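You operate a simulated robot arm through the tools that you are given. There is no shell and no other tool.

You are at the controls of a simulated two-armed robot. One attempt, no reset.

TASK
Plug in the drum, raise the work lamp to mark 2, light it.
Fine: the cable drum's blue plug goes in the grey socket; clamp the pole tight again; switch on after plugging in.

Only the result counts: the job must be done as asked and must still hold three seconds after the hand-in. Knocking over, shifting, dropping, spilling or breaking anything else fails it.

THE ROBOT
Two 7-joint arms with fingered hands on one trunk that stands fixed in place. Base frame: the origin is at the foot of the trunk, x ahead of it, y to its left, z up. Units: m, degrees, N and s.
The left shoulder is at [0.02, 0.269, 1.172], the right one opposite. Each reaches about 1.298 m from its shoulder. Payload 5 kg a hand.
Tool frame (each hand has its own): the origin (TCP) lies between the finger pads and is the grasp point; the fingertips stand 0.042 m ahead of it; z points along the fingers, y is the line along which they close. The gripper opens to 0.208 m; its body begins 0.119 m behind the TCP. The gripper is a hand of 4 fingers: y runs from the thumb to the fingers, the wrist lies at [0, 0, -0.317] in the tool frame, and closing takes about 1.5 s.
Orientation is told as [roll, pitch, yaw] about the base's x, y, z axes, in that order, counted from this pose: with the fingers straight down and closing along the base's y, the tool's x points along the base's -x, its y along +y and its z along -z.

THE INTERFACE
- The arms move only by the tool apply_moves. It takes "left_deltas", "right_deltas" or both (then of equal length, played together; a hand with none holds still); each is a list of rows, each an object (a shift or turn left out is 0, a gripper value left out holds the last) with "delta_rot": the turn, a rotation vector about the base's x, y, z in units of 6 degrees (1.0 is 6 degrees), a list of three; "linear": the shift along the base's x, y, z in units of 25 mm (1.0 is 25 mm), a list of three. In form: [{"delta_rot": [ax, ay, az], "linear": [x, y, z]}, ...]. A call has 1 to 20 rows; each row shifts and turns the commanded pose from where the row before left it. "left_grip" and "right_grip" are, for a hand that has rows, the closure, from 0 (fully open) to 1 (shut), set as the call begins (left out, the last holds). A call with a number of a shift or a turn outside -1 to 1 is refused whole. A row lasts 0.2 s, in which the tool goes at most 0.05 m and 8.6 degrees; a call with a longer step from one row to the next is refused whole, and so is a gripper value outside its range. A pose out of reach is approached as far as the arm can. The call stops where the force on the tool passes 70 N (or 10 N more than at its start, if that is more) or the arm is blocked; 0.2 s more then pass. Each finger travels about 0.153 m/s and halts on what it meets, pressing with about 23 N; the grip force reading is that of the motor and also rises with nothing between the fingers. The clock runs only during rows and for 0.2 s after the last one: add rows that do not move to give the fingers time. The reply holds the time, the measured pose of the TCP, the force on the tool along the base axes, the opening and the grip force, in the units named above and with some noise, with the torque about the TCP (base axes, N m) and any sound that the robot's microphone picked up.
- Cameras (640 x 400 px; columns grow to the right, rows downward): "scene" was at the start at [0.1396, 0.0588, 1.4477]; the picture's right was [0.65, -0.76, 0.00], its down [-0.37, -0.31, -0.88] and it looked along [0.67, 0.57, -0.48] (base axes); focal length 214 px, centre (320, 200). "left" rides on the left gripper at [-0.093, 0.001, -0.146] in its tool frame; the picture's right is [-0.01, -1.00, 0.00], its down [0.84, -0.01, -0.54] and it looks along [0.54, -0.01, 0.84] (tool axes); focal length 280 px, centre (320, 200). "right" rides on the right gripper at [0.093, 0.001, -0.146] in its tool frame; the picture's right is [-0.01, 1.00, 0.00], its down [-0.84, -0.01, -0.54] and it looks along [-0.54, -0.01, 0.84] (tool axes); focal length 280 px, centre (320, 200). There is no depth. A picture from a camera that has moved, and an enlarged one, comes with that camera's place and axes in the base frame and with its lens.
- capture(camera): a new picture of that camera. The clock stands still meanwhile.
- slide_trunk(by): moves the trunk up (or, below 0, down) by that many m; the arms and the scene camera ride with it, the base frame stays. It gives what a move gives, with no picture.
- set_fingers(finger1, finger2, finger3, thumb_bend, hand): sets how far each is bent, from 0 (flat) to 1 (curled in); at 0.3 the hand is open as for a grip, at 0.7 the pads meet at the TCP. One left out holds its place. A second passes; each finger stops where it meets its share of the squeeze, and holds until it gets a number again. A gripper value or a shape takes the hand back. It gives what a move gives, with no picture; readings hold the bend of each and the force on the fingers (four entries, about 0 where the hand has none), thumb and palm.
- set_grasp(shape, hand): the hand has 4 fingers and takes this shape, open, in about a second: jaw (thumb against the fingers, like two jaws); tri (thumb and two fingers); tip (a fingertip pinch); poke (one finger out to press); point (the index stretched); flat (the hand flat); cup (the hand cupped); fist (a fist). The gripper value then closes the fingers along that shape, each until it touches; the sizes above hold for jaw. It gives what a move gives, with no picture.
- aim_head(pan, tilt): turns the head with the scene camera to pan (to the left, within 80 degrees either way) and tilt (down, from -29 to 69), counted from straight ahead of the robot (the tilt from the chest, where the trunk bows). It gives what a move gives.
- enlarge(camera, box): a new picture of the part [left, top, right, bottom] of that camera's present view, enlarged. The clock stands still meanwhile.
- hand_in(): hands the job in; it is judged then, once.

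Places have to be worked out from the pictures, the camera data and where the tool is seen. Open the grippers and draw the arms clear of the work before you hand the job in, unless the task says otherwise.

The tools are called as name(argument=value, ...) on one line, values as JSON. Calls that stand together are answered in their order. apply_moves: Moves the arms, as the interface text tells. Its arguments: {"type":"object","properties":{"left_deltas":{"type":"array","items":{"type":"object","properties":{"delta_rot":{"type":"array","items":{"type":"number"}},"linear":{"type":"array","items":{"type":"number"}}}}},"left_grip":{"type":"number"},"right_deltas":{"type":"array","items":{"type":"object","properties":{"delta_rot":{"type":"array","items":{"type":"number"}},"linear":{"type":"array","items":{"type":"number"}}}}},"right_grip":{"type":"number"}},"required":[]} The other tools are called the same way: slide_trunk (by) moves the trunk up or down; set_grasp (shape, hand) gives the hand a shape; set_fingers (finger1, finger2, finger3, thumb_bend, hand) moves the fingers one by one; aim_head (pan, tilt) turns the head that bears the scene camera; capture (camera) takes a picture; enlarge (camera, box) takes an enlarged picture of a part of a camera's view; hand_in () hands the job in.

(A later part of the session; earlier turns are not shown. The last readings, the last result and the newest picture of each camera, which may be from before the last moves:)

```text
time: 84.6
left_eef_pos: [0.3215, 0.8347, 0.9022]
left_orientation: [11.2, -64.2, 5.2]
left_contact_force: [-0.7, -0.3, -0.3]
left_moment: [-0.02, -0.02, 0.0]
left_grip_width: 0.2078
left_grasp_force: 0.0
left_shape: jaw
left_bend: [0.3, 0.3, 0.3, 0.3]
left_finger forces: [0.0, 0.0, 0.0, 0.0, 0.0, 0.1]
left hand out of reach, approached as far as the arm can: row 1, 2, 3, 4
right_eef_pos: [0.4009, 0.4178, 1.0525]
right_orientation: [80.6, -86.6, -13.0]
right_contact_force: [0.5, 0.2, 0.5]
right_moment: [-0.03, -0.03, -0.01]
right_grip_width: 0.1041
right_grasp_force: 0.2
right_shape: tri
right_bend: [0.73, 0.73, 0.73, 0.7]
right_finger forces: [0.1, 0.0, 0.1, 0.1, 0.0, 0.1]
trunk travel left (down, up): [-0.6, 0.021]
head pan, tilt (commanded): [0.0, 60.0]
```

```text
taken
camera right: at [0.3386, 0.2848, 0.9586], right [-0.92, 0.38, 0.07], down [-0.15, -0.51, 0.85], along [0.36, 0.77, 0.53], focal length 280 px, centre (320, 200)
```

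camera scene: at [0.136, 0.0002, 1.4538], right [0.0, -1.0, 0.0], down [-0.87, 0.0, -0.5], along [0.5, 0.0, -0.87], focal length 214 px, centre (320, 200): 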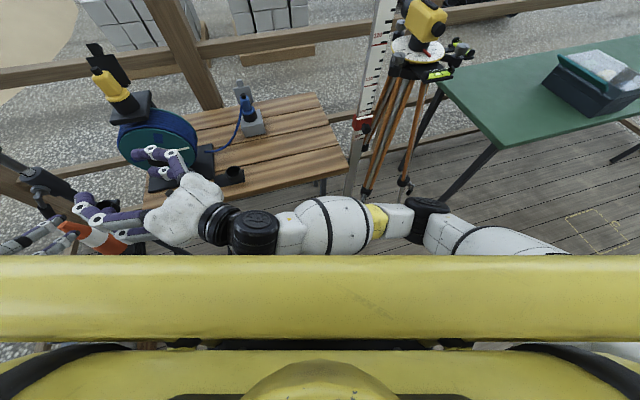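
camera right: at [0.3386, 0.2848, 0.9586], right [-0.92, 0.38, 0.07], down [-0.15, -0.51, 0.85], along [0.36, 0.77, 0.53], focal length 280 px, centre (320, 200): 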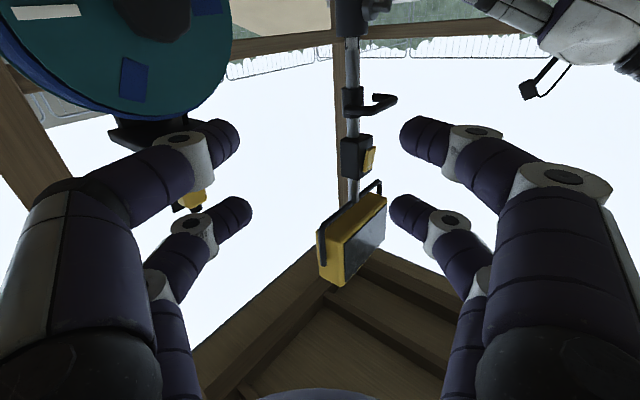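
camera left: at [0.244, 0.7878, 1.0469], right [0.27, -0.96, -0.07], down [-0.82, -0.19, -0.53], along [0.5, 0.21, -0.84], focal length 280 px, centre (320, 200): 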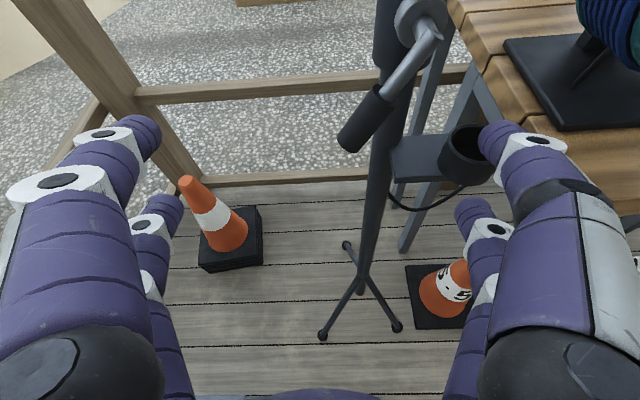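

Both hands are positioned; I lower the trunk by 0.17 m so that the left arm gets room to reach the handle from above/behind.

slide_trunk(by=-0.17)

aim_head(pan=55, tilt=20)

capture(camera="scene")

```text
time: 86.5
left_eef_pos: [0.3209, 0.8345, 0.7312]
left_orientation: [11.2, -63.4, 5.1]
left_contact_force: [-0.2, 0.0, 0.3]
left_moment: [0.03, 0.03, 0.03]
left_grip_width: 0.2079
left_grasp_force: 0.2
left_shape: jaw
left_bend: [0.3, 0.3, 0.3, 0.3]
left_finger forces: [0.0, 0.1, 0.0, 0.0, 0.0, 0.0]
right_eef_pos: [0.4017, 0.4184, 0.8831]
right_orientation: [81.7, -86.6, -14.1]
right_contact_force: [0.2, -0.1, -0.2]
right_moment: [0.0, 0.0, -0.03]
right_grip_width: 0.1043
right_grasp_force: 0.2
right_shape: tri
right_bend: [0.73, 0.73, 0.73, 0.7]
right_finger forces: [0.0, 0.1, 0.0, 0.0, 0.0, 0.0]
trunk travel left (down, up): [-0.43, 0.191]
head pan, tilt (commanded): [0.0, 60.0]
```

```text
time: 87.8
left_eef_pos: [0.3208, 0.8341, 0.7293]
left_orientation: [11.3, -63.5, 5.1]
left_contact_force: [-1.0, 0.9, -0.8]
left_moment: [0.0, -0.01, 0.01]
left_grip_width: 0.2078
left_grasp_force: 0.1
left_shape: jaw
left_bend: [0.3, 0.3, 0.3, 0.3]
left_finger forces: [0.1, 0.0, 0.1, 0.1, 0.1, 0.0]
right_eef_pos: [0.4016, 0.4176, 0.8835]
right_orientation: [81.0, -86.7, -13.5]
right_contact_force: [-0.3, 0.1, -0.2]
right_moment: [-0.04, 0.0, -0.01]
right_grip_width: 0.1039
right_grasp_force: 0.0
right_shape: tri
right_bend: [0.73, 0.73, 0.73, 0.7]
right_finger forces: [0.0, 0.1, 0.0, 0.0, 0.0, 0.1]
trunk travel left (down, up): [-0.43, 0.191]
head pan, tilt (commanded): [55.0, 20.0]
```

```text
taken
camera scene: at [0.1306, 0.0764, 1.3407], right [0.82, -0.57, 0.0], down [-0.2, -0.28, -0.94], along [0.54, 0.77, -0.34], focal length 214 px, centre (320, 200)
```

scene: 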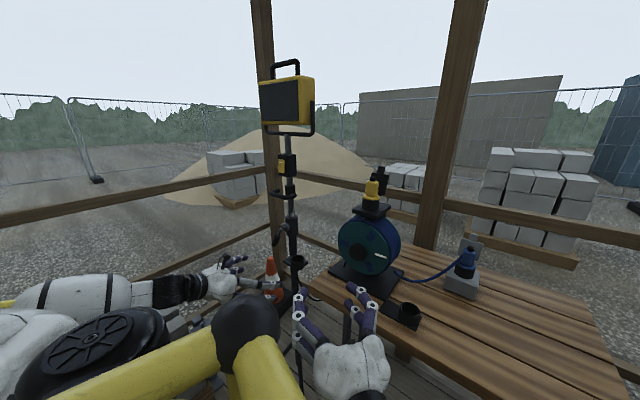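

Now the left hand: I raise its wrist (pitch back to about −35°) and lift it along the left side of the mast, clear of the lever.

apply_moves(left_deltas=[{"linear": [-0.2, 0.3, 0.5], "delta_rot": [-0.23, 0.92, 0]}, {"linear": [-0.2, 0.3, 0.5], "delta_rot": [-0.23, 0.92, 0]}, {"linear": [-0.1, 0.3, 0.5], "delta_rot": [-0.23, 0.92, 0]}, {"linear": [0, 0.2, 0.6], "delta_rot": [-0.23, 0.92, 0]}, {"linear": [0, 0.1, 0.6], "delta_rot": [-0.23, 0.92, 0]}, {"linear": [0, 0, 0.9]}, {"linear": [0, 0, 0.9]}, {"linear": [0, 0, 0.9]}, {"linear": [0, 0, 0.9]}, {"linear": [0, 0, 0.9]}, {"linear": [0, 0, 0.9]}, {"linear": [0, 0, 0.9]}, {"linear": [0, 0, 0.9]}])

capture(camera="scene")

capture(camera="left")

```text
time: 90.5
left_eef_pos: [0.3095, 0.8769, 0.9697]
left_orientation: [6.1, -35.3, 9.2]
left_contact_force: [0.1, -0.9, -0.3]
left_moment: [0.04, 0.03, -0.01]
left_grip_width: 0.2079
left_grasp_force: 0.0
left_shape: jaw
left_bend: [0.3, 0.3, 0.3, 0.3]
left_finger forces: [0.0, 0.0, 0.1, 0.1, 0.0, 0.0]
left hand out of reach, approached as far as the arm can: row 6, 7
right_eef_pos: [0.4021, 0.4174, 0.884]
right_orientation: [81.6, -86.6, -13.8]
right_contact_force: [-1.1, 0.0, 0.0]
right_moment: [-0.02, 0.04, -0.01]
right_grip_width: 0.1041
right_grasp_force: 0.0
right_shape: tri
right_bend: [0.73, 0.73, 0.73, 0.7]
right_finger forces: [0.0, 0.0, 0.0, 0.0, 0.0, 0.0]
trunk travel left (down, up): [-0.43, 0.191]
head pan, tilt (commanded): [55.0, 20.0]
```

```text
taken
camera scene: at [0.1304, 0.076, 1.3408], right [0.82, -0.57, 0.0], down [-0.2, -0.28, -0.94], along [0.54, 0.77, -0.34], focal length 214 px, centre (320, 200)
```

scene: 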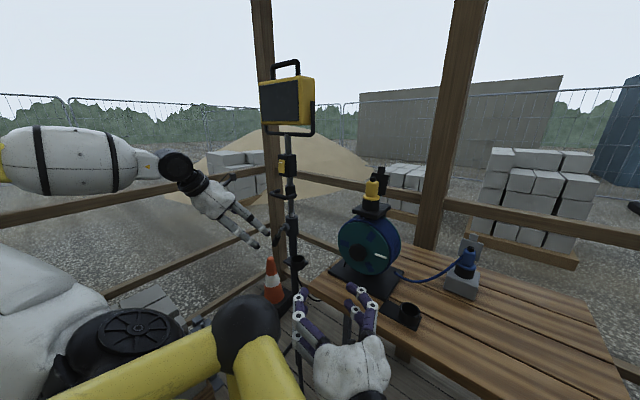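

```text
taken
camera left: at [0.3037, 0.8609, 1.1417], right [0.23, -0.97, -0.08], down [-0.97, -0.23, -0.05], along [0.03, 0.09, -1.0], focal length 280 px, centre (320, 200)
```

left: 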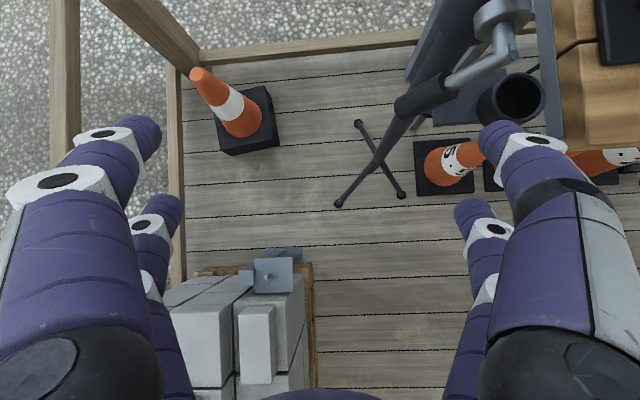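

The left arm is now elbow-up and free. I raise it to above handle height and turn the hand −90° about its finger axis so its digits close across the handle bar.

apply_moves(left_deltas=[{"linear": [0, -0.1, 0.9], "delta_rot": [-0.549, -0.2, 0.81]}, {"linear": [0, -0.1, 0.9], "delta_rot": [-0.549, -0.2, 0.81]}, {"linear": [0, -0.1, 0.9], "delta_rot": [-0.549, -0.2, 0.81]}, {"linear": [0, -0.1, 0.9], "delta_rot": [-0.549, -0.2, 0.81]}, {"linear": [0, -0.1, 0.9], "delta_rot": [-0.549, -0.2, 0.81]}, {"linear": [0, -0.1, 0.9], "delta_rot": [-0.549, -0.2, 0.81]}, {"linear": [0, -0.1, 0.9], "delta_rot": [-0.549, -0.2, 0.81]}, {"linear": [0, -0.1, 0.9], "delta_rot": [-0.549, -0.2, 0.81]}, {"linear": [0, -0.2, 0.5], "delta_rot": [-0.549, -0.2, 0.81]}, {"linear": [0, -0.2, 0.5], "delta_rot": [-0.549, -0.2, 0.81]}, {"linear": [0, -0.2, 0], "delta_rot": [-0.549, -0.2, 0.81]}, {"linear": [0, -0.2, 0], "delta_rot": [-0.549, -0.2, 0.81]}, {"linear": [0, -0.2, 0], "delta_rot": [-0.549, -0.2, 0.81]}, {"linear": [0, -0.2, 0], "delta_rot": [-0.549, -0.2, 0.81]}, {"linear": [0, -0.2, 0], "delta_rot": [-0.549, -0.2, 0.81]}], left_grip=0.5)

capture(camera="scene")

capture(camera="left")

```text
time: 93.8
left_eef_pos: [0.3093, 0.8222, 1.1734]
left_orientation: [-35.8, -5.3, 102.8]
left_contact_force: [0.6, -0.6, -0.6]
left_moment: [0.02, -0.01, 0.02]
left_grip_width: 0.1047
left_grasp_force: 0.0
left_shape: jaw
left_bend: [0.73, 0.73, 0.73, 0.7]
left_finger forces: [0.0, 0.0, 0.0, 0.0, 0.0, 0.1]
right_eef_pos: [0.4009, 0.4178, 0.8835]
right_orientation: [81.2, -86.6, -13.6]
right_contact_force: [-0.4, 0.5, 0.4]
right_moment: [0.0, 0.03, 0.02]
right_grip_width: 0.1039
right_grasp_force: 0.1
right_shape: tri
right_bend: [0.73, 0.73, 0.73, 0.7]
right_finger forces: [0.0, 0.0, 0.1, 0.1, 0.0, 0.0]
trunk travel left (down, up): [-0.43, 0.191]
head pan, tilt (commanded): [55.0, 20.0]
```

```text
taken
camera scene: at [0.1305, 0.0764, 1.3408], right [0.82, -0.57, 0.0], down [-0.2, -0.28, -0.94], along [0.54, 0.77, -0.34], focal length 214 px, centre (320, 200)
```

scene: 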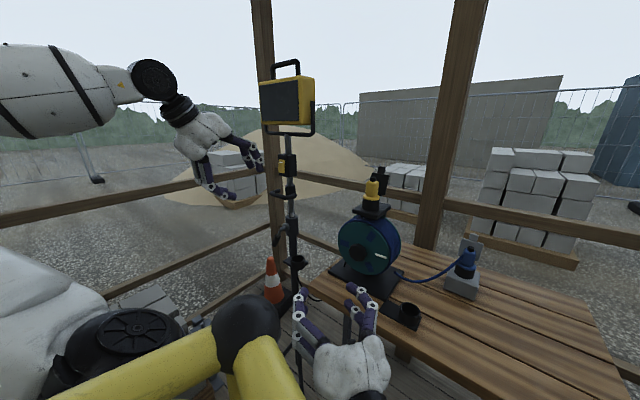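

```text
taken
camera left: at [0.2065, 0.8837, 1.2987], right [0.8, 0.14, 0.58], down [-0.1, -0.92, 0.37], along [0.59, -0.35, -0.73], focal length 280 px, centre (320, 200)
```

left: 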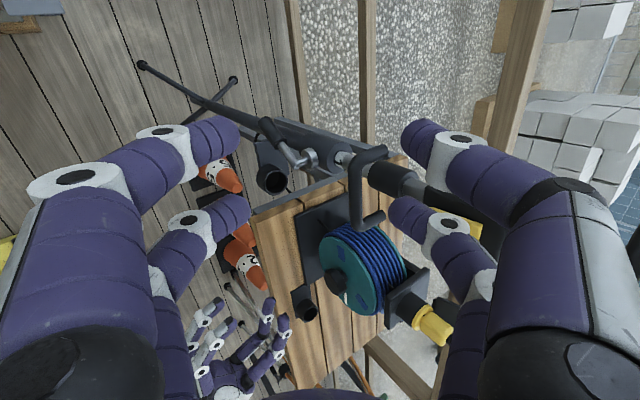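

The left hand is now well oriented, and its camera sees handle, collar, label and lever. I zoom in for measurement.

enlarge(camera="left", box=[240, 100, 440, 240])

enlarge(camera="left", box=[310, 130, 380, 190])

enlarge(camera="scene", box=[200, 110, 320, 270])

```text
2.86 times, centred on (340, 170) of left
camera zoom: at [0.2065, 0.8837, 1.2987], right [0.8, 0.14, 0.58], down [-0.1, -0.92, 0.37], along [0.59, -0.35, -0.73], focal length 801 px, centre (263, 286)
```

zoom: 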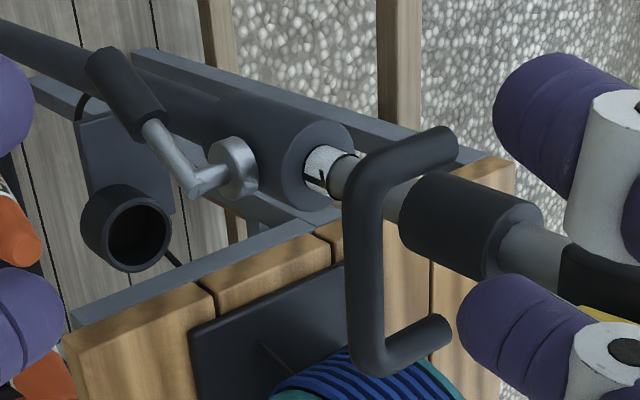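

```text
6.67 times, centred on (345, 160) of left
camera zoom: at [0.2065, 0.8837, 1.2987], right [0.8, 0.14, 0.58], down [-0.1, -0.92, 0.37], along [0.59, -0.35, -0.73], focal length 1869 px, centre (153, 467)
```

zoom: 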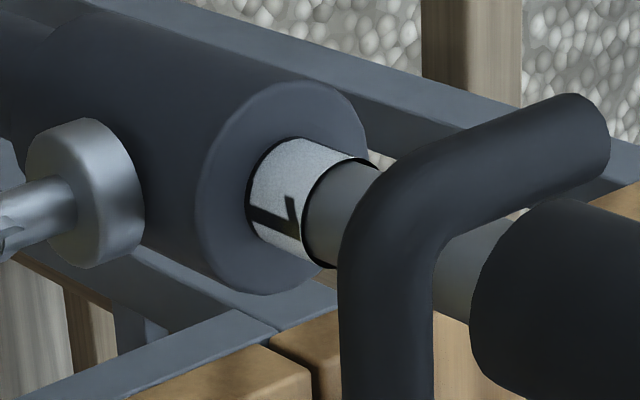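

```text
2.50 times, centred on (260, 190) of scene
camera zoom: at [0.1305, 0.0764, 1.3408], right [0.82, -0.57, 0.0], down [-0.2, -0.28, -0.94], along [0.54, 0.77, -0.34], focal length 536 px, centre (470, 225)
```

zoom: 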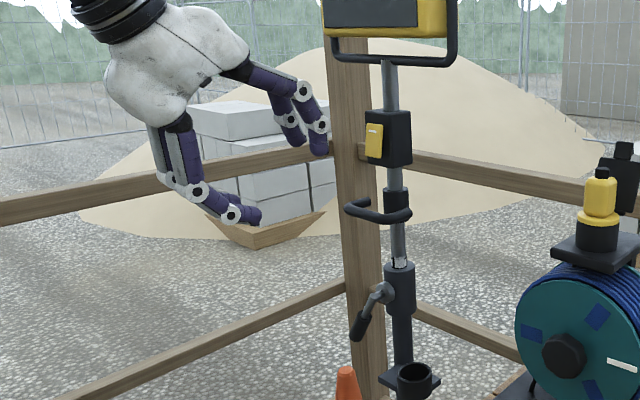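

Ring "1" sits on the collar top; handle bar centre confirmed ≈ (0.433, 0.782, 1.084). I narrow the left hand's opening and line it up behind and above the bar along its finger direction.

apply_moves(left_deltas=[{"linear": [0.2, -0.5, 0.2]}, {"linear": [0.3, -0.5, 0.2]}, {"linear": [0.3, -0.5, 0.2]}, {"linear": [0.4, -0.6, 0.2]}, {"linear": [0.4, -0.6, 0.2]}, {"linear": [0.2, -0.1, 0.1]}, {}], left_grip=0.7)

capture(camera="left")

enlarge(camera="scene", box=[200, 110, 320, 270])

```text
time: 95.3
left_eef_pos: [0.355, 0.7514, 1.2015]
left_orientation: [-35.7, -5.2, 102.6]
left_contact_force: [-0.4, 0.3, 1.2]
left_moment: [0.0, -0.01, 0.02]
left_grip_width: 0.063
left_grasp_force: 0.0
left_shape: jaw
left_bend: [0.73, 0.73, 0.73, 0.7]
left_finger forces: [0.0, 0.0, 0.0, 0.0, 0.1, 0.0]
right_eef_pos: [0.4016, 0.4191, 0.883]
right_orientation: [81.1, -86.5, -13.4]
right_contact_force: [0.3, -0.4, 1.2]
right_moment: [0.02, 0.03, 0.04]
right_grip_width: 0.104
right_grasp_force: 0.1
right_shape: tri
right_bend: [0.73, 0.73, 0.73, 0.7]
right_finger forces: [0.0, 0.0, 0.0, 0.0, 0.0, 0.0]
trunk travel left (down, up): [-0.43, 0.191]
head pan, tilt (commanded): [55.0, 20.0]
```

```text
taken
camera left: at [0.2516, 0.8138, 1.3264], right [0.8, 0.14, 0.58], down [-0.1, -0.92, 0.37], along [0.59, -0.35, -0.73], focal length 280 px, centre (320, 200)
```

left: 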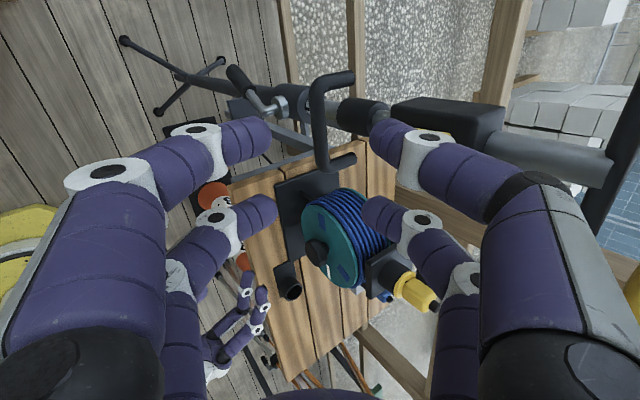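

```text
2.50 times, centred on (260, 190) of scene
camera zoom: at [0.1306, 0.0766, 1.3407], right [0.82, -0.57, 0.0], down [-0.2, -0.28, -0.94], along [0.54, 0.77, -0.34], focal length 536 px, centre (470, 225)
```

zoom: 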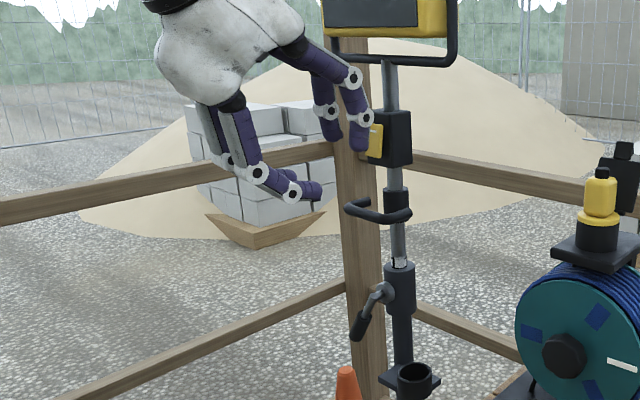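

At this tilt the upper digits' knuckles would come too near the switch. A fork is enough: I'll lift the bar on the two lower digits, with the two upper ones curled away. I test which digits are the upper ones by curling thumb and finger 3.

set_fingers(hand="left", finger3=1.0, thumb_bend=1.0)

capture(camera="left")

enlarge(camera="scene", box=[200, 110, 320, 270])

```text
time: 96.3
left_eef_pos: [0.3549, 0.7518, 1.2012]
left_orientation: [-35.6, -5.3, 102.7]
left_contact_force: [0.0, 0.1, 0.9]
left_moment: [-0.01, 0.01, 0.0]
left_grip_width: 0.0516
left_grasp_force: 0.0
left_shape: fingers
left_bend: [0.73, 0.73, 1.0, 1.0]
left_finger forces: [0.1, 0.0, 0.1, 0.0, 0.0, 0.0]
right_eef_pos: [0.4016, 0.4182, 0.8844]
right_orientation: [81.2, -86.6, -13.5]
right_contact_force: [-0.1, -0.4, -1.0]
right_moment: [0.03, -0.04, 0.01]
right_grip_width: 0.1039
right_grasp_force: 0.1
right_shape: tri
right_bend: [0.73, 0.73, 0.73, 0.7]
right_finger forces: [0.0, 0.1, 0.0, 0.0, 0.0, 0.1]
trunk travel left (down, up): [-0.43, 0.191]
head pan, tilt (commanded): [55.0, 20.0]
```

```text
taken
camera left: at [0.2515, 0.8138, 1.3265], right [0.8, 0.14, 0.58], down [-0.1, -0.92, 0.37], along [0.59, -0.35, -0.73], focal length 280 px, centre (320, 200)
```

left: 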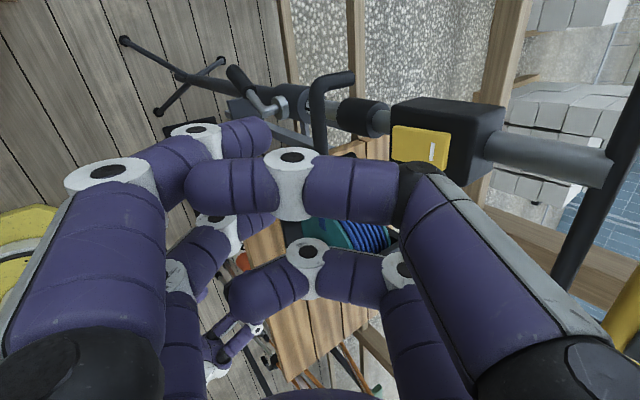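

```text
2.50 times, centred on (260, 190) of scene
camera zoom: at [0.1305, 0.0765, 1.3408], right [0.82, -0.57, 0.0], down [-0.2, -0.28, -0.94], along [0.54, 0.77, -0.34], focal length 536 px, centre (470, 225)
```

zoom: 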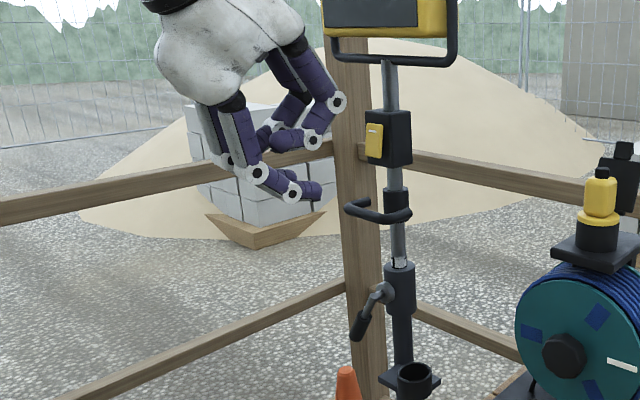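

Finger 3 and the thumb are the upper digits, but curled they'd still reach the switch box at this tilt. Better: a lower trunk with a flatter left-hand tilt and the right arm coming over the bumper. First I retract the left hand back/up, and take the right hand out to the right, turning its fingers down.

apply_moves(left_deltas=[{"linear": [-0.5, -0.15, 0.6]}, {"linear": [-0.5, -0.15, 0.6]}, {"linear": [-0.5, -0.15, 0.6]}, {"linear": [-0.5, 0, 0.6]}, {"linear": [-0.3, 0.3, 0.6]}, {"linear": [0, 0.3, 0.6]}, {"linear": [0, 0.3, 0.6]}, {"linear": [0, 0, 0.6]}, {}, {}, {}, {}], right_deltas=[{"linear": [0, -0.9, 0.1]}, {"linear": [0, -0.9, 0.1]}, {"linear": [0, -0.9, 0.1], "delta_rot": [-0.6, 0.25, 0]}, {"linear": [0.2, -1, 0.2], "delta_rot": [-0.92, 0.38, 0]}, {"linear": [0.3, -1, 0.3], "delta_rot": [-0.92, 0.38, 0]}, {"linear": [0.4, -1, 0.3], "delta_rot": [-0.92, 0.38, 0]}, {"linear": [0.5, -1, 0.3], "delta_rot": [-0.92, 0.38, 0]}, {"linear": [0.6, -1, 0.3], "delta_rot": [-0.92, 0.38, 0]}, {"linear": [0.6, -1, 0.4], "delta_rot": [-0.92, 0.38, 0]}, {"linear": [0.6, -1, 0.5], "delta_rot": [-0.92, 0.38, 0]}, {"linear": [0.5, -1, 0.5], "delta_rot": [-0.92, 0.38, 0]}, {"linear": [0.5, -1, 0.5], "delta_rot": [-0.92, 0.38, 0]}], left_grip=0.7)

aim_head(pan=10, tilt=45)

capture(camera="scene")

```text
time: 99.0
left_eef_pos: [0.2963, 0.7642, 1.3185]
left_orientation: [-35.7, -5.2, 102.6]
left_contact_force: [-0.5, -0.1, 0.3]
left_moment: [-0.04, -0.06, -0.05]
left_grip_width: 0.0619
left_grasp_force: 0.0
left_shape: jaw
left_bend: [0.73, 0.73, 0.74, 0.7]
left_finger forces: [0.0, 0.0, 0.0, 0.0, 0.1, 0.0]
right_eef_pos: [0.5063, 0.1259, 0.9741]
right_orientation: [2.3, -31.7, 63.7]
right_contact_force: [0.5, 0.2, -0.9]
right_moment: [0.01, -0.08, 0.0]
right_grip_width: 0.104
right_grasp_force: 0.2
right_shape: tri
right_bend: [0.73, 0.73, 0.73, 0.7]
right_finger forces: [0.0, 0.0, 0.0, 0.1, 0.1, 0.0]
trunk travel left (down, up): [-0.43, 0.191]
head pan, tilt (commanded): [55.0, 20.0]
```

```text
time: 100.1
left_eef_pos: [0.2966, 0.7645, 1.3189]
left_orientation: [-35.6, -5.2, 102.7]
left_contact_force: [0.6, -0.1, 0.1]
left_moment: [0.0, -0.02, 0.01]
left_grip_width: 0.0621
left_grasp_force: 0.1
left_shape: jaw
left_bend: [0.73, 0.73, 0.74, 0.7]
left_finger forces: [0.1, 0.0, 0.0, 0.0, 0.0, 0.1]
right_eef_pos: [0.5068, 0.1269, 0.9742]
right_orientation: [2.2, -32.0, 63.6]
right_contact_force: [-0.5, 0.1, -0.9]
right_moment: [0.01, -0.02, -0.02]
right_grip_width: 0.1044
right_grasp_force: 0.1
right_shape: tri
right_bend: [0.73, 0.73, 0.73, 0.7]
right_finger forces: [0.0, 0.0, 0.0, 0.0, 0.0, 0.1]
trunk travel left (down, up): [-0.43, 0.191]
head pan, tilt (commanded): [10.0, 45.0]
```

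```text
taken
camera scene: at [0.1572, 0.0144, 1.3021], right [0.17, -0.98, 0.0], down [-0.7, -0.12, -0.71], along [0.7, 0.12, -0.71], focal length 214 px, centre (320, 200)
```

scene: 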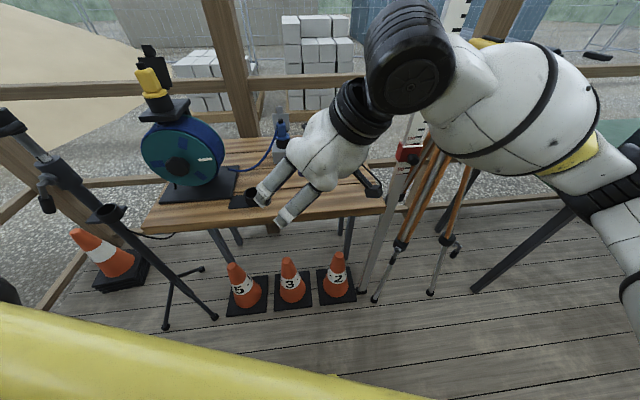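

The right arm's elbow is now outside the bumper. I raise the right hand well up, then lower the trunk by 0.16 m.

apply_moves(right_deltas=[{"linear": [-0.1, 0, 1]}, {"linear": [-0.1, 0, 1]}, {"linear": [-0.1, 0, 1]}, {"linear": [-0.1, 0, 1]}, {"linear": [-0.1, 0, 1]}, {"linear": [-0.1, 0, 1]}, {"linear": [-0.1, 0, 1]}, {"linear": [-0.1, 0, 1]}, {"linear": [-0.1, 0, 1]}, {"linear": [-0.1, 0, 1]}])

slide_trunk(by=-0.16)

capture(camera="scene")

```text
time: 102.3
left_eef_pos: [0.2957, 0.7645, 1.3195]
left_orientation: [-35.7, -5.2, 102.8]
left_contact_force: [-0.2, -1.2, 0.1]
left_moment: [-0.01, -0.06, 0.0]
left_grip_width: 0.0622
left_grasp_force: 0.1
left_shape: jaw
left_bend: [0.73, 0.73, 0.74, 0.7]
left_finger forces: [0.0, 0.0, 0.0, 0.1, 0.0, 0.0]
right_eef_pos: [0.4818, 0.128, 1.224]
right_orientation: [2.1, -31.8, 63.5]
right_contact_force: [0.6, 0.1, -0.1]
right_moment: [-0.01, 0.0, -0.01]
right_grip_width: 0.1042
right_grasp_force: 0.0
right_shape: tri
right_bend: [0.73, 0.73, 0.73, 0.7]
right_finger forces: [0.1, 0.1, 0.1, 0.1, 0.0, 0.0]
trunk travel left (down, up): [-0.43, 0.191]
head pan, tilt (commanded): [10.0, 45.0]
```

```text
time: 104.1
left_eef_pos: [0.2971, 0.763, 1.1603]
left_orientation: [-35.6, -5.2, 102.7]
left_contact_force: [-0.6, -1.2, 0.6]
left_moment: [0.05, -0.03, 0.0]
left_grip_width: 0.0621
left_grasp_force: 0.2
left_shape: jaw
left_bend: [0.73, 0.73, 0.74, 0.7]
left_finger forces: [0.0, 0.0, 0.0, 0.0, 0.0, 0.1]
right_eef_pos: [0.4815, 0.1257, 1.0636]
right_orientation: [2.2, -31.7, 63.7]
right_contact_force: [-0.3, -0.1, 0.2]
right_moment: [-0.02, -0.06, -0.02]
right_grip_width: 0.1039
right_grasp_force: 0.0
right_shape: tri
right_bend: [0.73, 0.73, 0.73, 0.7]
right_finger forces: [0.1, 0.1, 0.0, 0.0, 0.0, 0.0]
trunk travel left (down, up): [-0.27, 0.351]
head pan, tilt (commanded): [10.0, 45.0]
```

```text
taken
camera scene: at [0.1953, 0.0143, 1.1353], right [0.17, -0.98, 0.0], down [-0.7, -0.12, -0.71], along [0.7, 0.12, -0.71], focal length 214 px, centre (320, 200)
```

scene: 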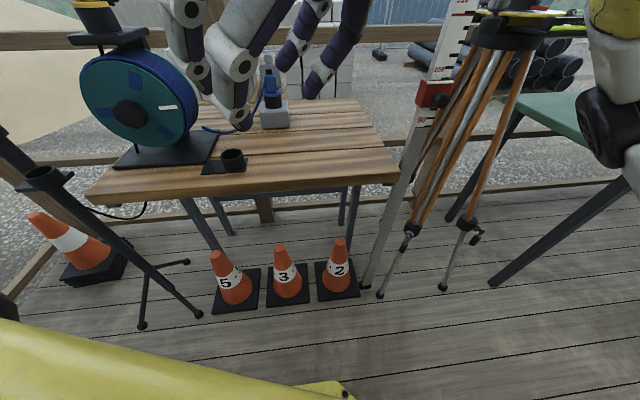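

Trunk lowered. I aim the head at the mast and tilt the left hand flatter (about 60° from vertical) just behind the handle.

apply_moves(left_deltas=[{"linear": [0.1, 0, 0.1], "delta_rot": [0.2, -0.8, -0.13]}, {"linear": [0.1, 0, 0.1], "delta_rot": [0.2, -0.8, -0.13]}, {"linear": [0.1, 0, 0], "delta_rot": [0.2, -0.8, -0.13]}, {"linear": [0.1, 0, 0], "delta_rot": [0.2, -0.8, -0.13]}, {"linear": [0.1, 0, 0], "delta_rot": [0.2, -0.8, -0.13]}, {}])

aim_head(pan=58, tilt=10)

capture(camera="scene")

capture(camera="left")

```text
time: 105.5
left_eef_pos: [0.3089, 0.764, 1.1649]
left_orientation: [-60.4, -6.1, 101.1]
left_contact_force: [-0.4, -0.7, 0.3]
left_moment: [-0.04, -0.02, -0.04]
left_grip_width: 0.062
left_grasp_force: 0.2
left_shape: jaw
left_bend: [0.73, 0.73, 0.74, 0.7]
left_finger forces: [0.0, 0.0, 0.0, 0.0, 0.0, 0.0]
right_eef_pos: [0.4808, 0.1264, 1.0633]
right_orientation: [2.3, -31.7, 63.6]
right_contact_force: [0.2, 0.4, 0.2]
right_moment: [-0.04, -0.03, -0.03]
right_grip_width: 0.1041
right_grasp_force: 0.1
right_shape: tri
right_bend: [0.73, 0.73, 0.73, 0.7]
right_finger forces: [0.0, 0.1, 0.0, 0.0, 0.0, 0.0]
trunk travel left (down, up): [-0.27, 0.351]
head pan, tilt (commanded): [10.0, 45.0]
```

```text
time: 106.7
left_eef_pos: [0.3084, 0.7643, 1.1642]
left_orientation: [-60.5, -6.1, 101.2]
left_contact_force: [0.2, 0.0, 0.5]
left_moment: [0.01, -0.01, 0.02]
left_grip_width: 0.0621
left_grasp_force: 0.0
left_shape: jaw
left_bend: [0.73, 0.73, 0.74, 0.7]
left_finger forces: [0.1, 0.0, 0.1, 0.1, 0.0, 0.1]
right_eef_pos: [0.4823, 0.1255, 1.0642]
right_orientation: [2.2, -31.7, 63.6]
right_contact_force: [0.3, -0.7, 0.6]
right_moment: [-0.02, 0.02, 0.0]
right_grip_width: 0.1042
right_grasp_force: 0.1
right_shape: tri
right_bend: [0.73, 0.73, 0.73, 0.7]
right_finger forces: [0.0, 0.1, 0.1, 0.1, 0.0, 0.1]
trunk travel left (down, up): [-0.27, 0.351]
head pan, tilt (commanded): [58.0, 10.0]
```

```text
taken
camera scene: at [0.165, 0.079, 1.1899], right [0.85, -0.53, 0.0], down [-0.09, -0.15, -0.98], along [0.52, 0.83, -0.17], focal length 214 px, centre (320, 200)
```

scene: 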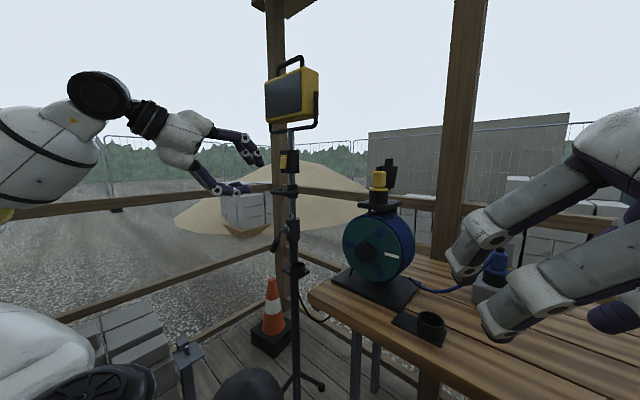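

```text
taken
camera left: at [0.1666, 0.8224, 1.245], right [0.5, 0.02, 0.87], down [-0.28, -0.94, 0.18], along [0.82, -0.34, -0.46], focal length 280 px, centre (320, 200)
```

left: 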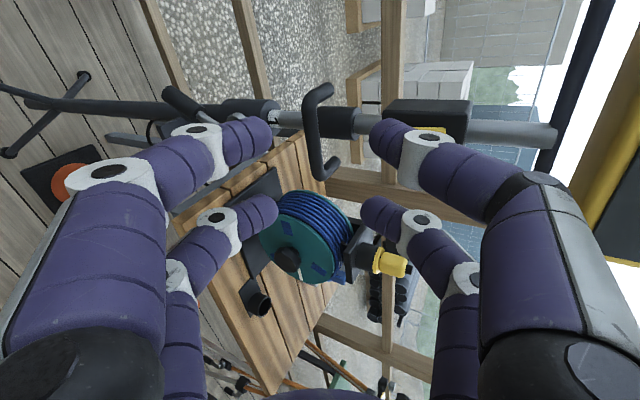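

The handle bar lies near the digits' mid-plane. I zoom from both cameras to refine the bar's height before advancing.

enlarge(camera="scene", box=[180, 110, 320, 250])

enlarge(camera="left", box=[240, 60, 400, 220])

enlarge(camera="scene", box=[265, 180, 325, 240])

```text
2.86 times, centred on (250, 180) of scene
camera zoom: at [0.165, 0.079, 1.1899], right [0.85, -0.53, 0.0], down [-0.09, -0.15, -0.98], along [0.52, 0.83, -0.17], focal length 613 px, centre (520, 257)
```

zoom: 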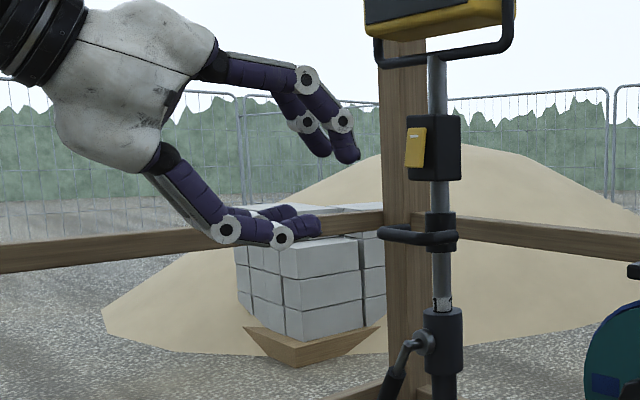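

```text
2.50 times, centred on (320, 140) of left
camera zoom: at [0.1666, 0.8224, 1.245], right [0.5, 0.02, 0.87], down [-0.28, -0.94, 0.18], along [0.82, -0.34, -0.46], focal length 701 px, centre (320, 350)
```

zoom: 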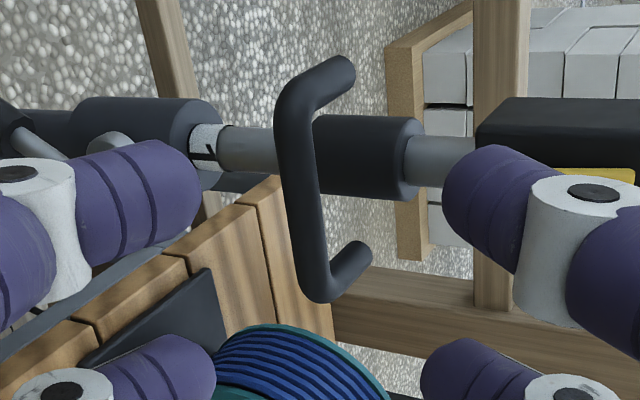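

```text
6.67 times, centred on (295, 210) of scene
camera zoom: at [0.165, 0.079, 1.1899], right [0.85, -0.53, 0.0], down [-0.09, -0.15, -0.98], along [0.52, 0.83, -0.17], focal length 1430 px, centre (487, 133)
```

zoom: 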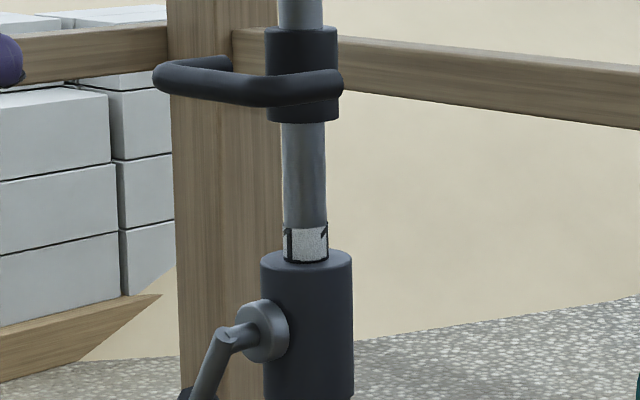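

Bar centre refined to ≈ (0.432, 0.782, 1.0855). I set a smaller opening and advance along the finger direction, first most of the way.

apply_moves(left_deltas=[{"linear": [0, -0.59, -0.33]}, {"linear": [0.773, 0.204, -0.444]}, {"linear": [0.773, 0.204, -0.444]}, {"linear": [0.773, 0.204, -0.444]}, {}], left_grip=0.77)

enlarge(camera="left", box=[200, 60, 440, 260])

enlarge(camera="scene", box=[240, 130, 330, 220])

```text
time: 107.9
left_eef_pos: [0.3689, 0.7634, 1.1233]
left_orientation: [-60.6, -6.1, 101.2]
left_contact_force: [0.5, -0.6, -0.9]
left_moment: [0.0, -0.01, 0.01]
left_grip_width: 0.0481
left_grasp_force: 0.0
left_shape: jaw
left_bend: [0.73, 0.73, 0.73, 0.7]
left_finger forces: [0.0, 0.1, 0.0, 0.1, 0.0, 0.1]
right_eef_pos: [0.482, 0.1251, 1.0625]
right_orientation: [2.1, -31.7, 63.6]
right_contact_force: [-0.3, 1.1, 0.5]
right_moment: [0.0, 0.04, 0.0]
right_grip_width: 0.104
right_grasp_force: 0.0
right_shape: tri
right_bend: [0.73, 0.73, 0.73, 0.7]
right_finger forces: [0.0, 0.0, 0.1, 0.0, 0.1, 0.0]
trunk travel left (down, up): [-0.27, 0.351]
head pan, tilt (commanded): [58.0, 10.0]
```

```text
2.00 times, centred on (320, 160) of left
camera zoom: at [0.2264, 0.8219, 1.2037], right [0.5, 0.02, 0.87], down [-0.28, -0.94, 0.18], along [0.82, -0.34, -0.46], focal length 561 px, centre (320, 280)
```

zoom: 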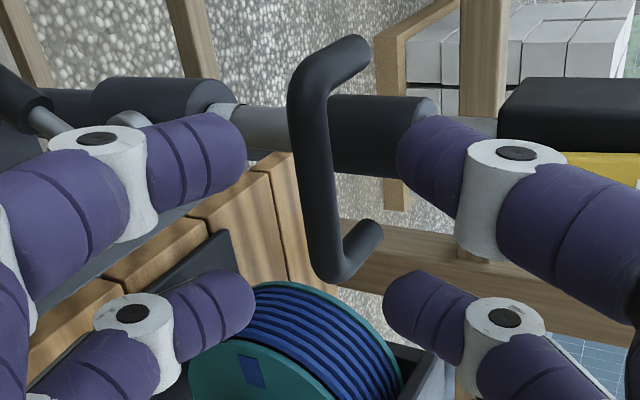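

```text
4.44 times, centred on (285, 175) of scene
camera zoom: at [0.1651, 0.0792, 1.1899], right [0.85, -0.53, 0.0], down [-0.09, -0.15, -0.98], along [0.52, 0.84, -0.17], focal length 953 px, centre (476, 311)
```

zoom: 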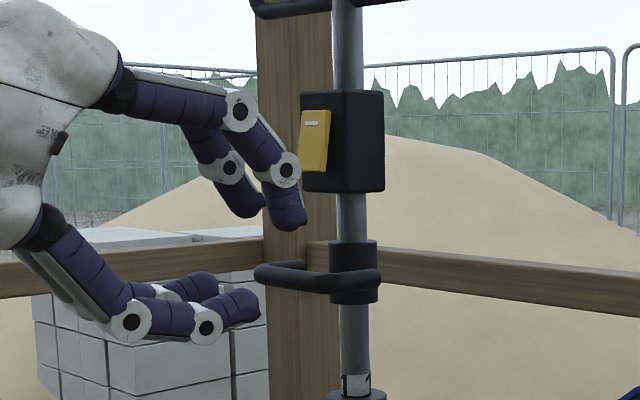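

Clearance to the switch is small, so I drop the hand 1 cm (across the closing direction) so the upper digits pass just over the bar, then advance the last 4.5 cm in two steps.

apply_moves(left_deltas=[{"linear": [-0.2, 0.05, -0.35]}, {"linear": [0.773, 0.204, -0.444]}, {}])

enlarge(camera="left", box=[200, 60, 440, 260])

enlarge(camera="scene", box=[240, 130, 330, 220])

```text
time: 108.7
left_eef_pos: [0.3823, 0.7691, 1.1042]
left_orientation: [-60.5, -6.1, 101.1]
left_contact_force: [0.3, -1.5, -0.9]
left_moment: [-0.01, 0.0, -0.04]
left_grip_width: 0.048
left_grasp_force: 0.0
left_shape: jaw
left_bend: [0.73, 0.73, 0.73, 0.7]
left_finger forces: [0.0, 0.1, 0.0, 0.0, 0.1, 0.0]
right_eef_pos: [0.4817, 0.1251, 1.0621]
right_orientation: [2.2, -31.7, 63.6]
right_contact_force: [0.3, -0.3, -0.7]
right_moment: [0.01, 0.05, 0.0]
right_grip_width: 0.1037
right_grasp_force: 0.1
right_shape: tri
right_bend: [0.73, 0.73, 0.73, 0.7]
right_finger forces: [0.0, 0.0, 0.0, 0.0, 0.1, 0.1]
trunk travel left (down, up): [-0.27, 0.351]
head pan, tilt (commanded): [58.0, 10.0]
```

```text
2.00 times, centred on (320, 160) of left
camera zoom: at [0.2399, 0.8278, 1.1842], right [0.5, 0.02, 0.87], down [-0.28, -0.94, 0.18], along [0.82, -0.34, -0.46], focal length 561 px, centre (320, 280)
```

zoom: 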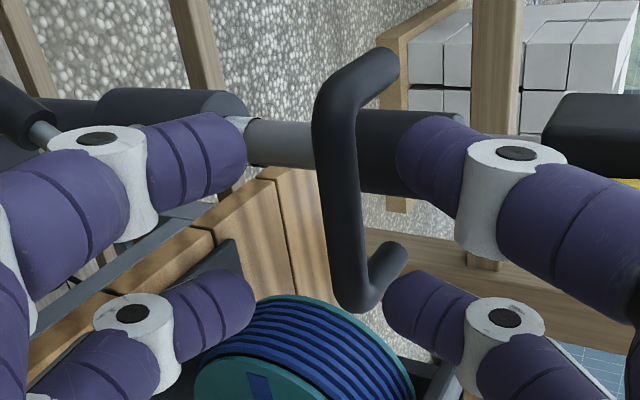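

```text
4.44 times, centred on (285, 175) of scene
camera zoom: at [0.1652, 0.0792, 1.1899], right [0.85, -0.53, 0.0], down [-0.09, -0.15, -0.98], along [0.52, 0.84, -0.17], focal length 953 px, centre (476, 311)
```

zoom: 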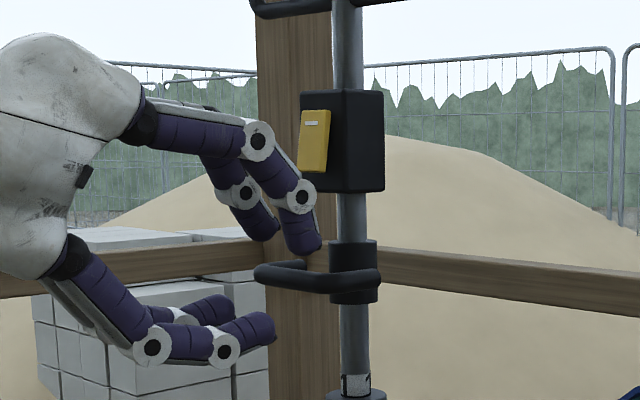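

Bar is between the digits, nearer the upper ones. I advance the final step, slightly raised, and check for contact.

apply_moves(left_deltas=[{"linear": [0.42, 0.1, -0.16]}, {"linear": [0.42, 0.1, -0.16]}, {}])

enlarge(camera="left", box=[200, 60, 440, 260])

enlarge(camera="scene", box=[240, 130, 330, 220])

```text
time: 109.5
left_eef_pos: [0.4028, 0.775, 1.0952]
left_orientation: [-60.5, -6.2, 101.2]
left_contact_force: [0.2, 0.1, 0.5]
left_moment: [-0.02, 0.0, 0.02]
left_grip_width: 0.048
left_grasp_force: 0.0
left_shape: jaw
left_bend: [0.73, 0.73, 0.73, 0.7]
left_finger forces: [0.1, 0.1, 0.1, 0.0, 0.1, 0.0]
right_eef_pos: [0.4816, 0.1252, 1.0635]
right_orientation: [2.2, -31.8, 63.5]
right_contact_force: [0.9, 0.1, -0.2]
right_moment: [0.02, 0.0, -0.01]
right_grip_width: 0.1042
right_grasp_force: 0.0
right_shape: tri
right_bend: [0.73, 0.73, 0.73, 0.7]
right_finger forces: [0.0, 0.1, 0.1, 0.1, 0.0, 0.0]
trunk travel left (down, up): [-0.27, 0.351]
head pan, tilt (commanded): [58.0, 10.0]
```

```text
2.00 times, centred on (320, 160) of left
camera zoom: at [0.2599, 0.8341, 1.1762], right [0.5, 0.02, 0.87], down [-0.28, -0.94, 0.18], along [0.82, -0.34, -0.46], focal length 561 px, centre (320, 280)
```

zoom: 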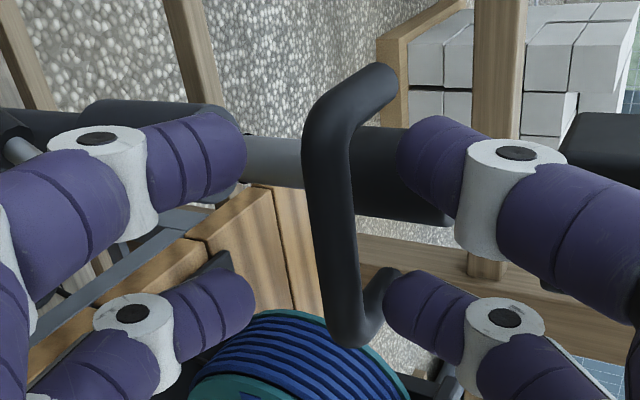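

```text
4.44 times, centred on (285, 175) of scene
camera zoom: at [0.165, 0.0791, 1.1899], right [0.85, -0.53, 0.0], down [-0.09, -0.15, -0.98], along [0.52, 0.84, -0.17], focal length 953 px, centre (476, 311)
```

zoom: 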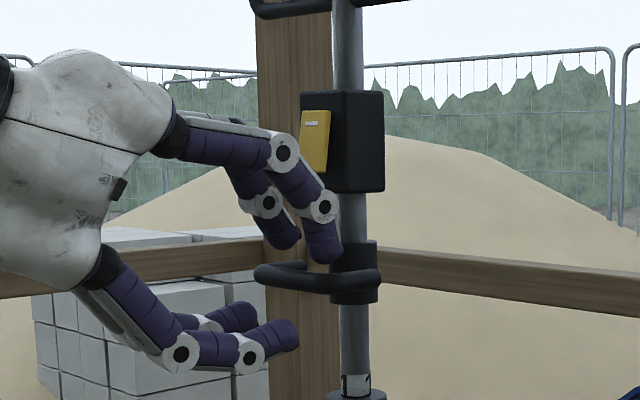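

The bar sits between upper and lower digits with no contact yet. I close the left hand on it.

apply_moves(left_deltas=[{}, {}, {}, {}, {}, {}], left_grip=1)

enlarge(camera="left", box=[200, 60, 440, 260])

enlarge(camera="scene", box=[240, 130, 330, 220])

```text
time: 110.9
left_eef_pos: [0.4019, 0.7757, 1.097]
left_orientation: [-60.5, -6.0, 101.2]
left_contact_force: [1.4, 0.8, -0.5]
left_moment: [-0.04, -0.03, 0.09]
left_grip_width: 0.0108
left_grasp_force: 23.4
left_shape: jaw
left_bend: [0.71, 0.7, 0.72, 0.7]
left_finger forces: [19.8, 19.0, 19.0, 0.0, 20.4, 0.0]
right_eef_pos: [0.4813, 0.1253, 1.0616]
right_orientation: [2.2, -31.7, 63.6]
right_contact_force: [-0.9, 0.5, 0.7]
right_moment: [-0.02, -0.02, 0.01]
right_grip_width: 0.1042
right_grasp_force: 0.0
right_shape: tri
right_bend: [0.73, 0.73, 0.73, 0.7]
right_finger forces: [0.0, 0.0, 0.0, 0.0, 0.1, 0.0]
trunk travel left (down, up): [-0.27, 0.351]
head pan, tilt (commanded): [58.0, 10.0]
```

```text
2.00 times, centred on (320, 160) of left
camera zoom: at [0.26, 0.8341, 1.1761], right [0.5, 0.02, 0.87], down [-0.28, -0.94, 0.18], along [0.82, -0.34, -0.46], focal length 561 px, centre (320, 280)
```

zoom: 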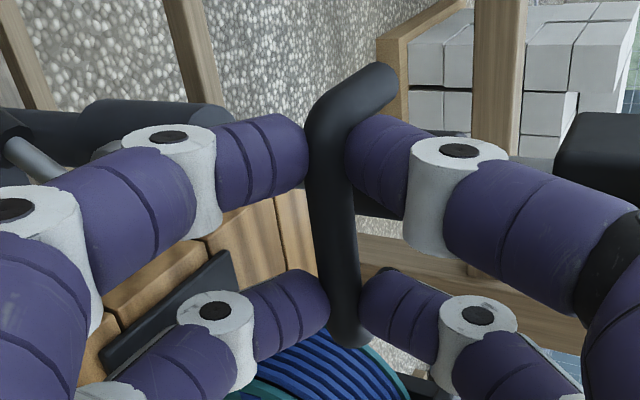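

```text
4.44 times, centred on (285, 175) of scene
camera zoom: at [0.165, 0.0791, 1.1899], right [0.85, -0.53, 0.0], down [-0.09, -0.15, -0.98], along [0.52, 0.84, -0.17], focal length 953 px, centre (476, 311)
```

zoom: 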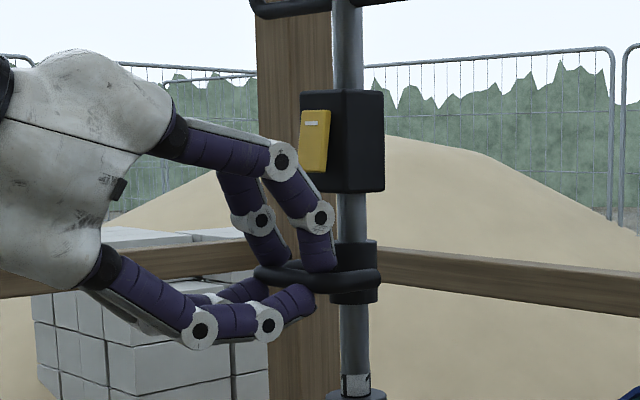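

All four digits grip the handle bar at about 20 N each. Now I look at the lever from the head to plan the right hand.

enlarge(camera="scene", box=[255, 205, 325, 285])

capture(camera="right")

capture(camera="scene")

```text
5.00 times, centred on (290, 245) of scene
camera zoom: at [0.165, 0.0791, 1.1899], right [0.85, -0.53, 0.0], down [-0.09, -0.15, -0.98], along [0.52, 0.84, -0.17], focal length 1072 px, centre (470, -25)
```

zoom: 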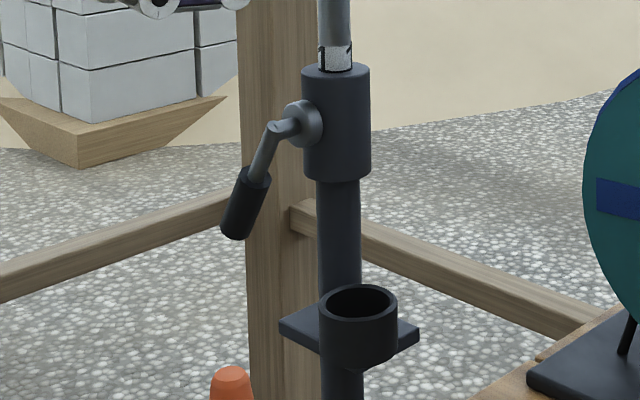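

```text
taken
camera right: at [0.4159, -0.016, 1.1362], right [-0.9, 0.44, 0.04], down [0.22, 0.37, 0.9], along [0.38, 0.82, -0.43], focal length 280 px, centre (320, 200)
```

right: 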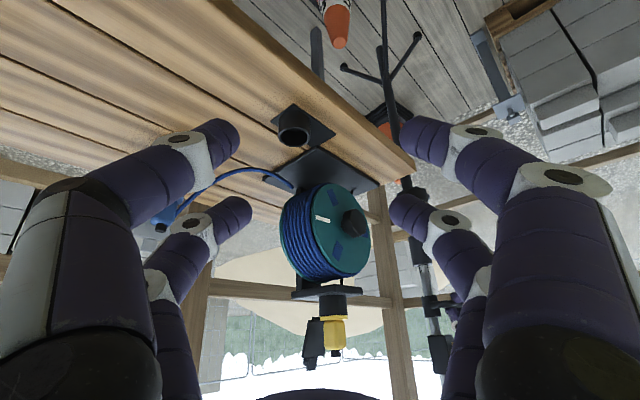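

```text
taken
camera scene: at [0.165, 0.0791, 1.1899], right [0.85, -0.53, 0.0], down [-0.09, -0.15, -0.98], along [0.52, 0.84, -0.17], focal length 214 px, centre (320, 200)
```

scene: 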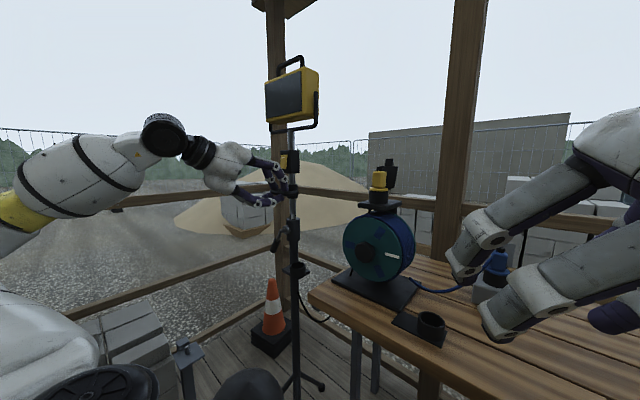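

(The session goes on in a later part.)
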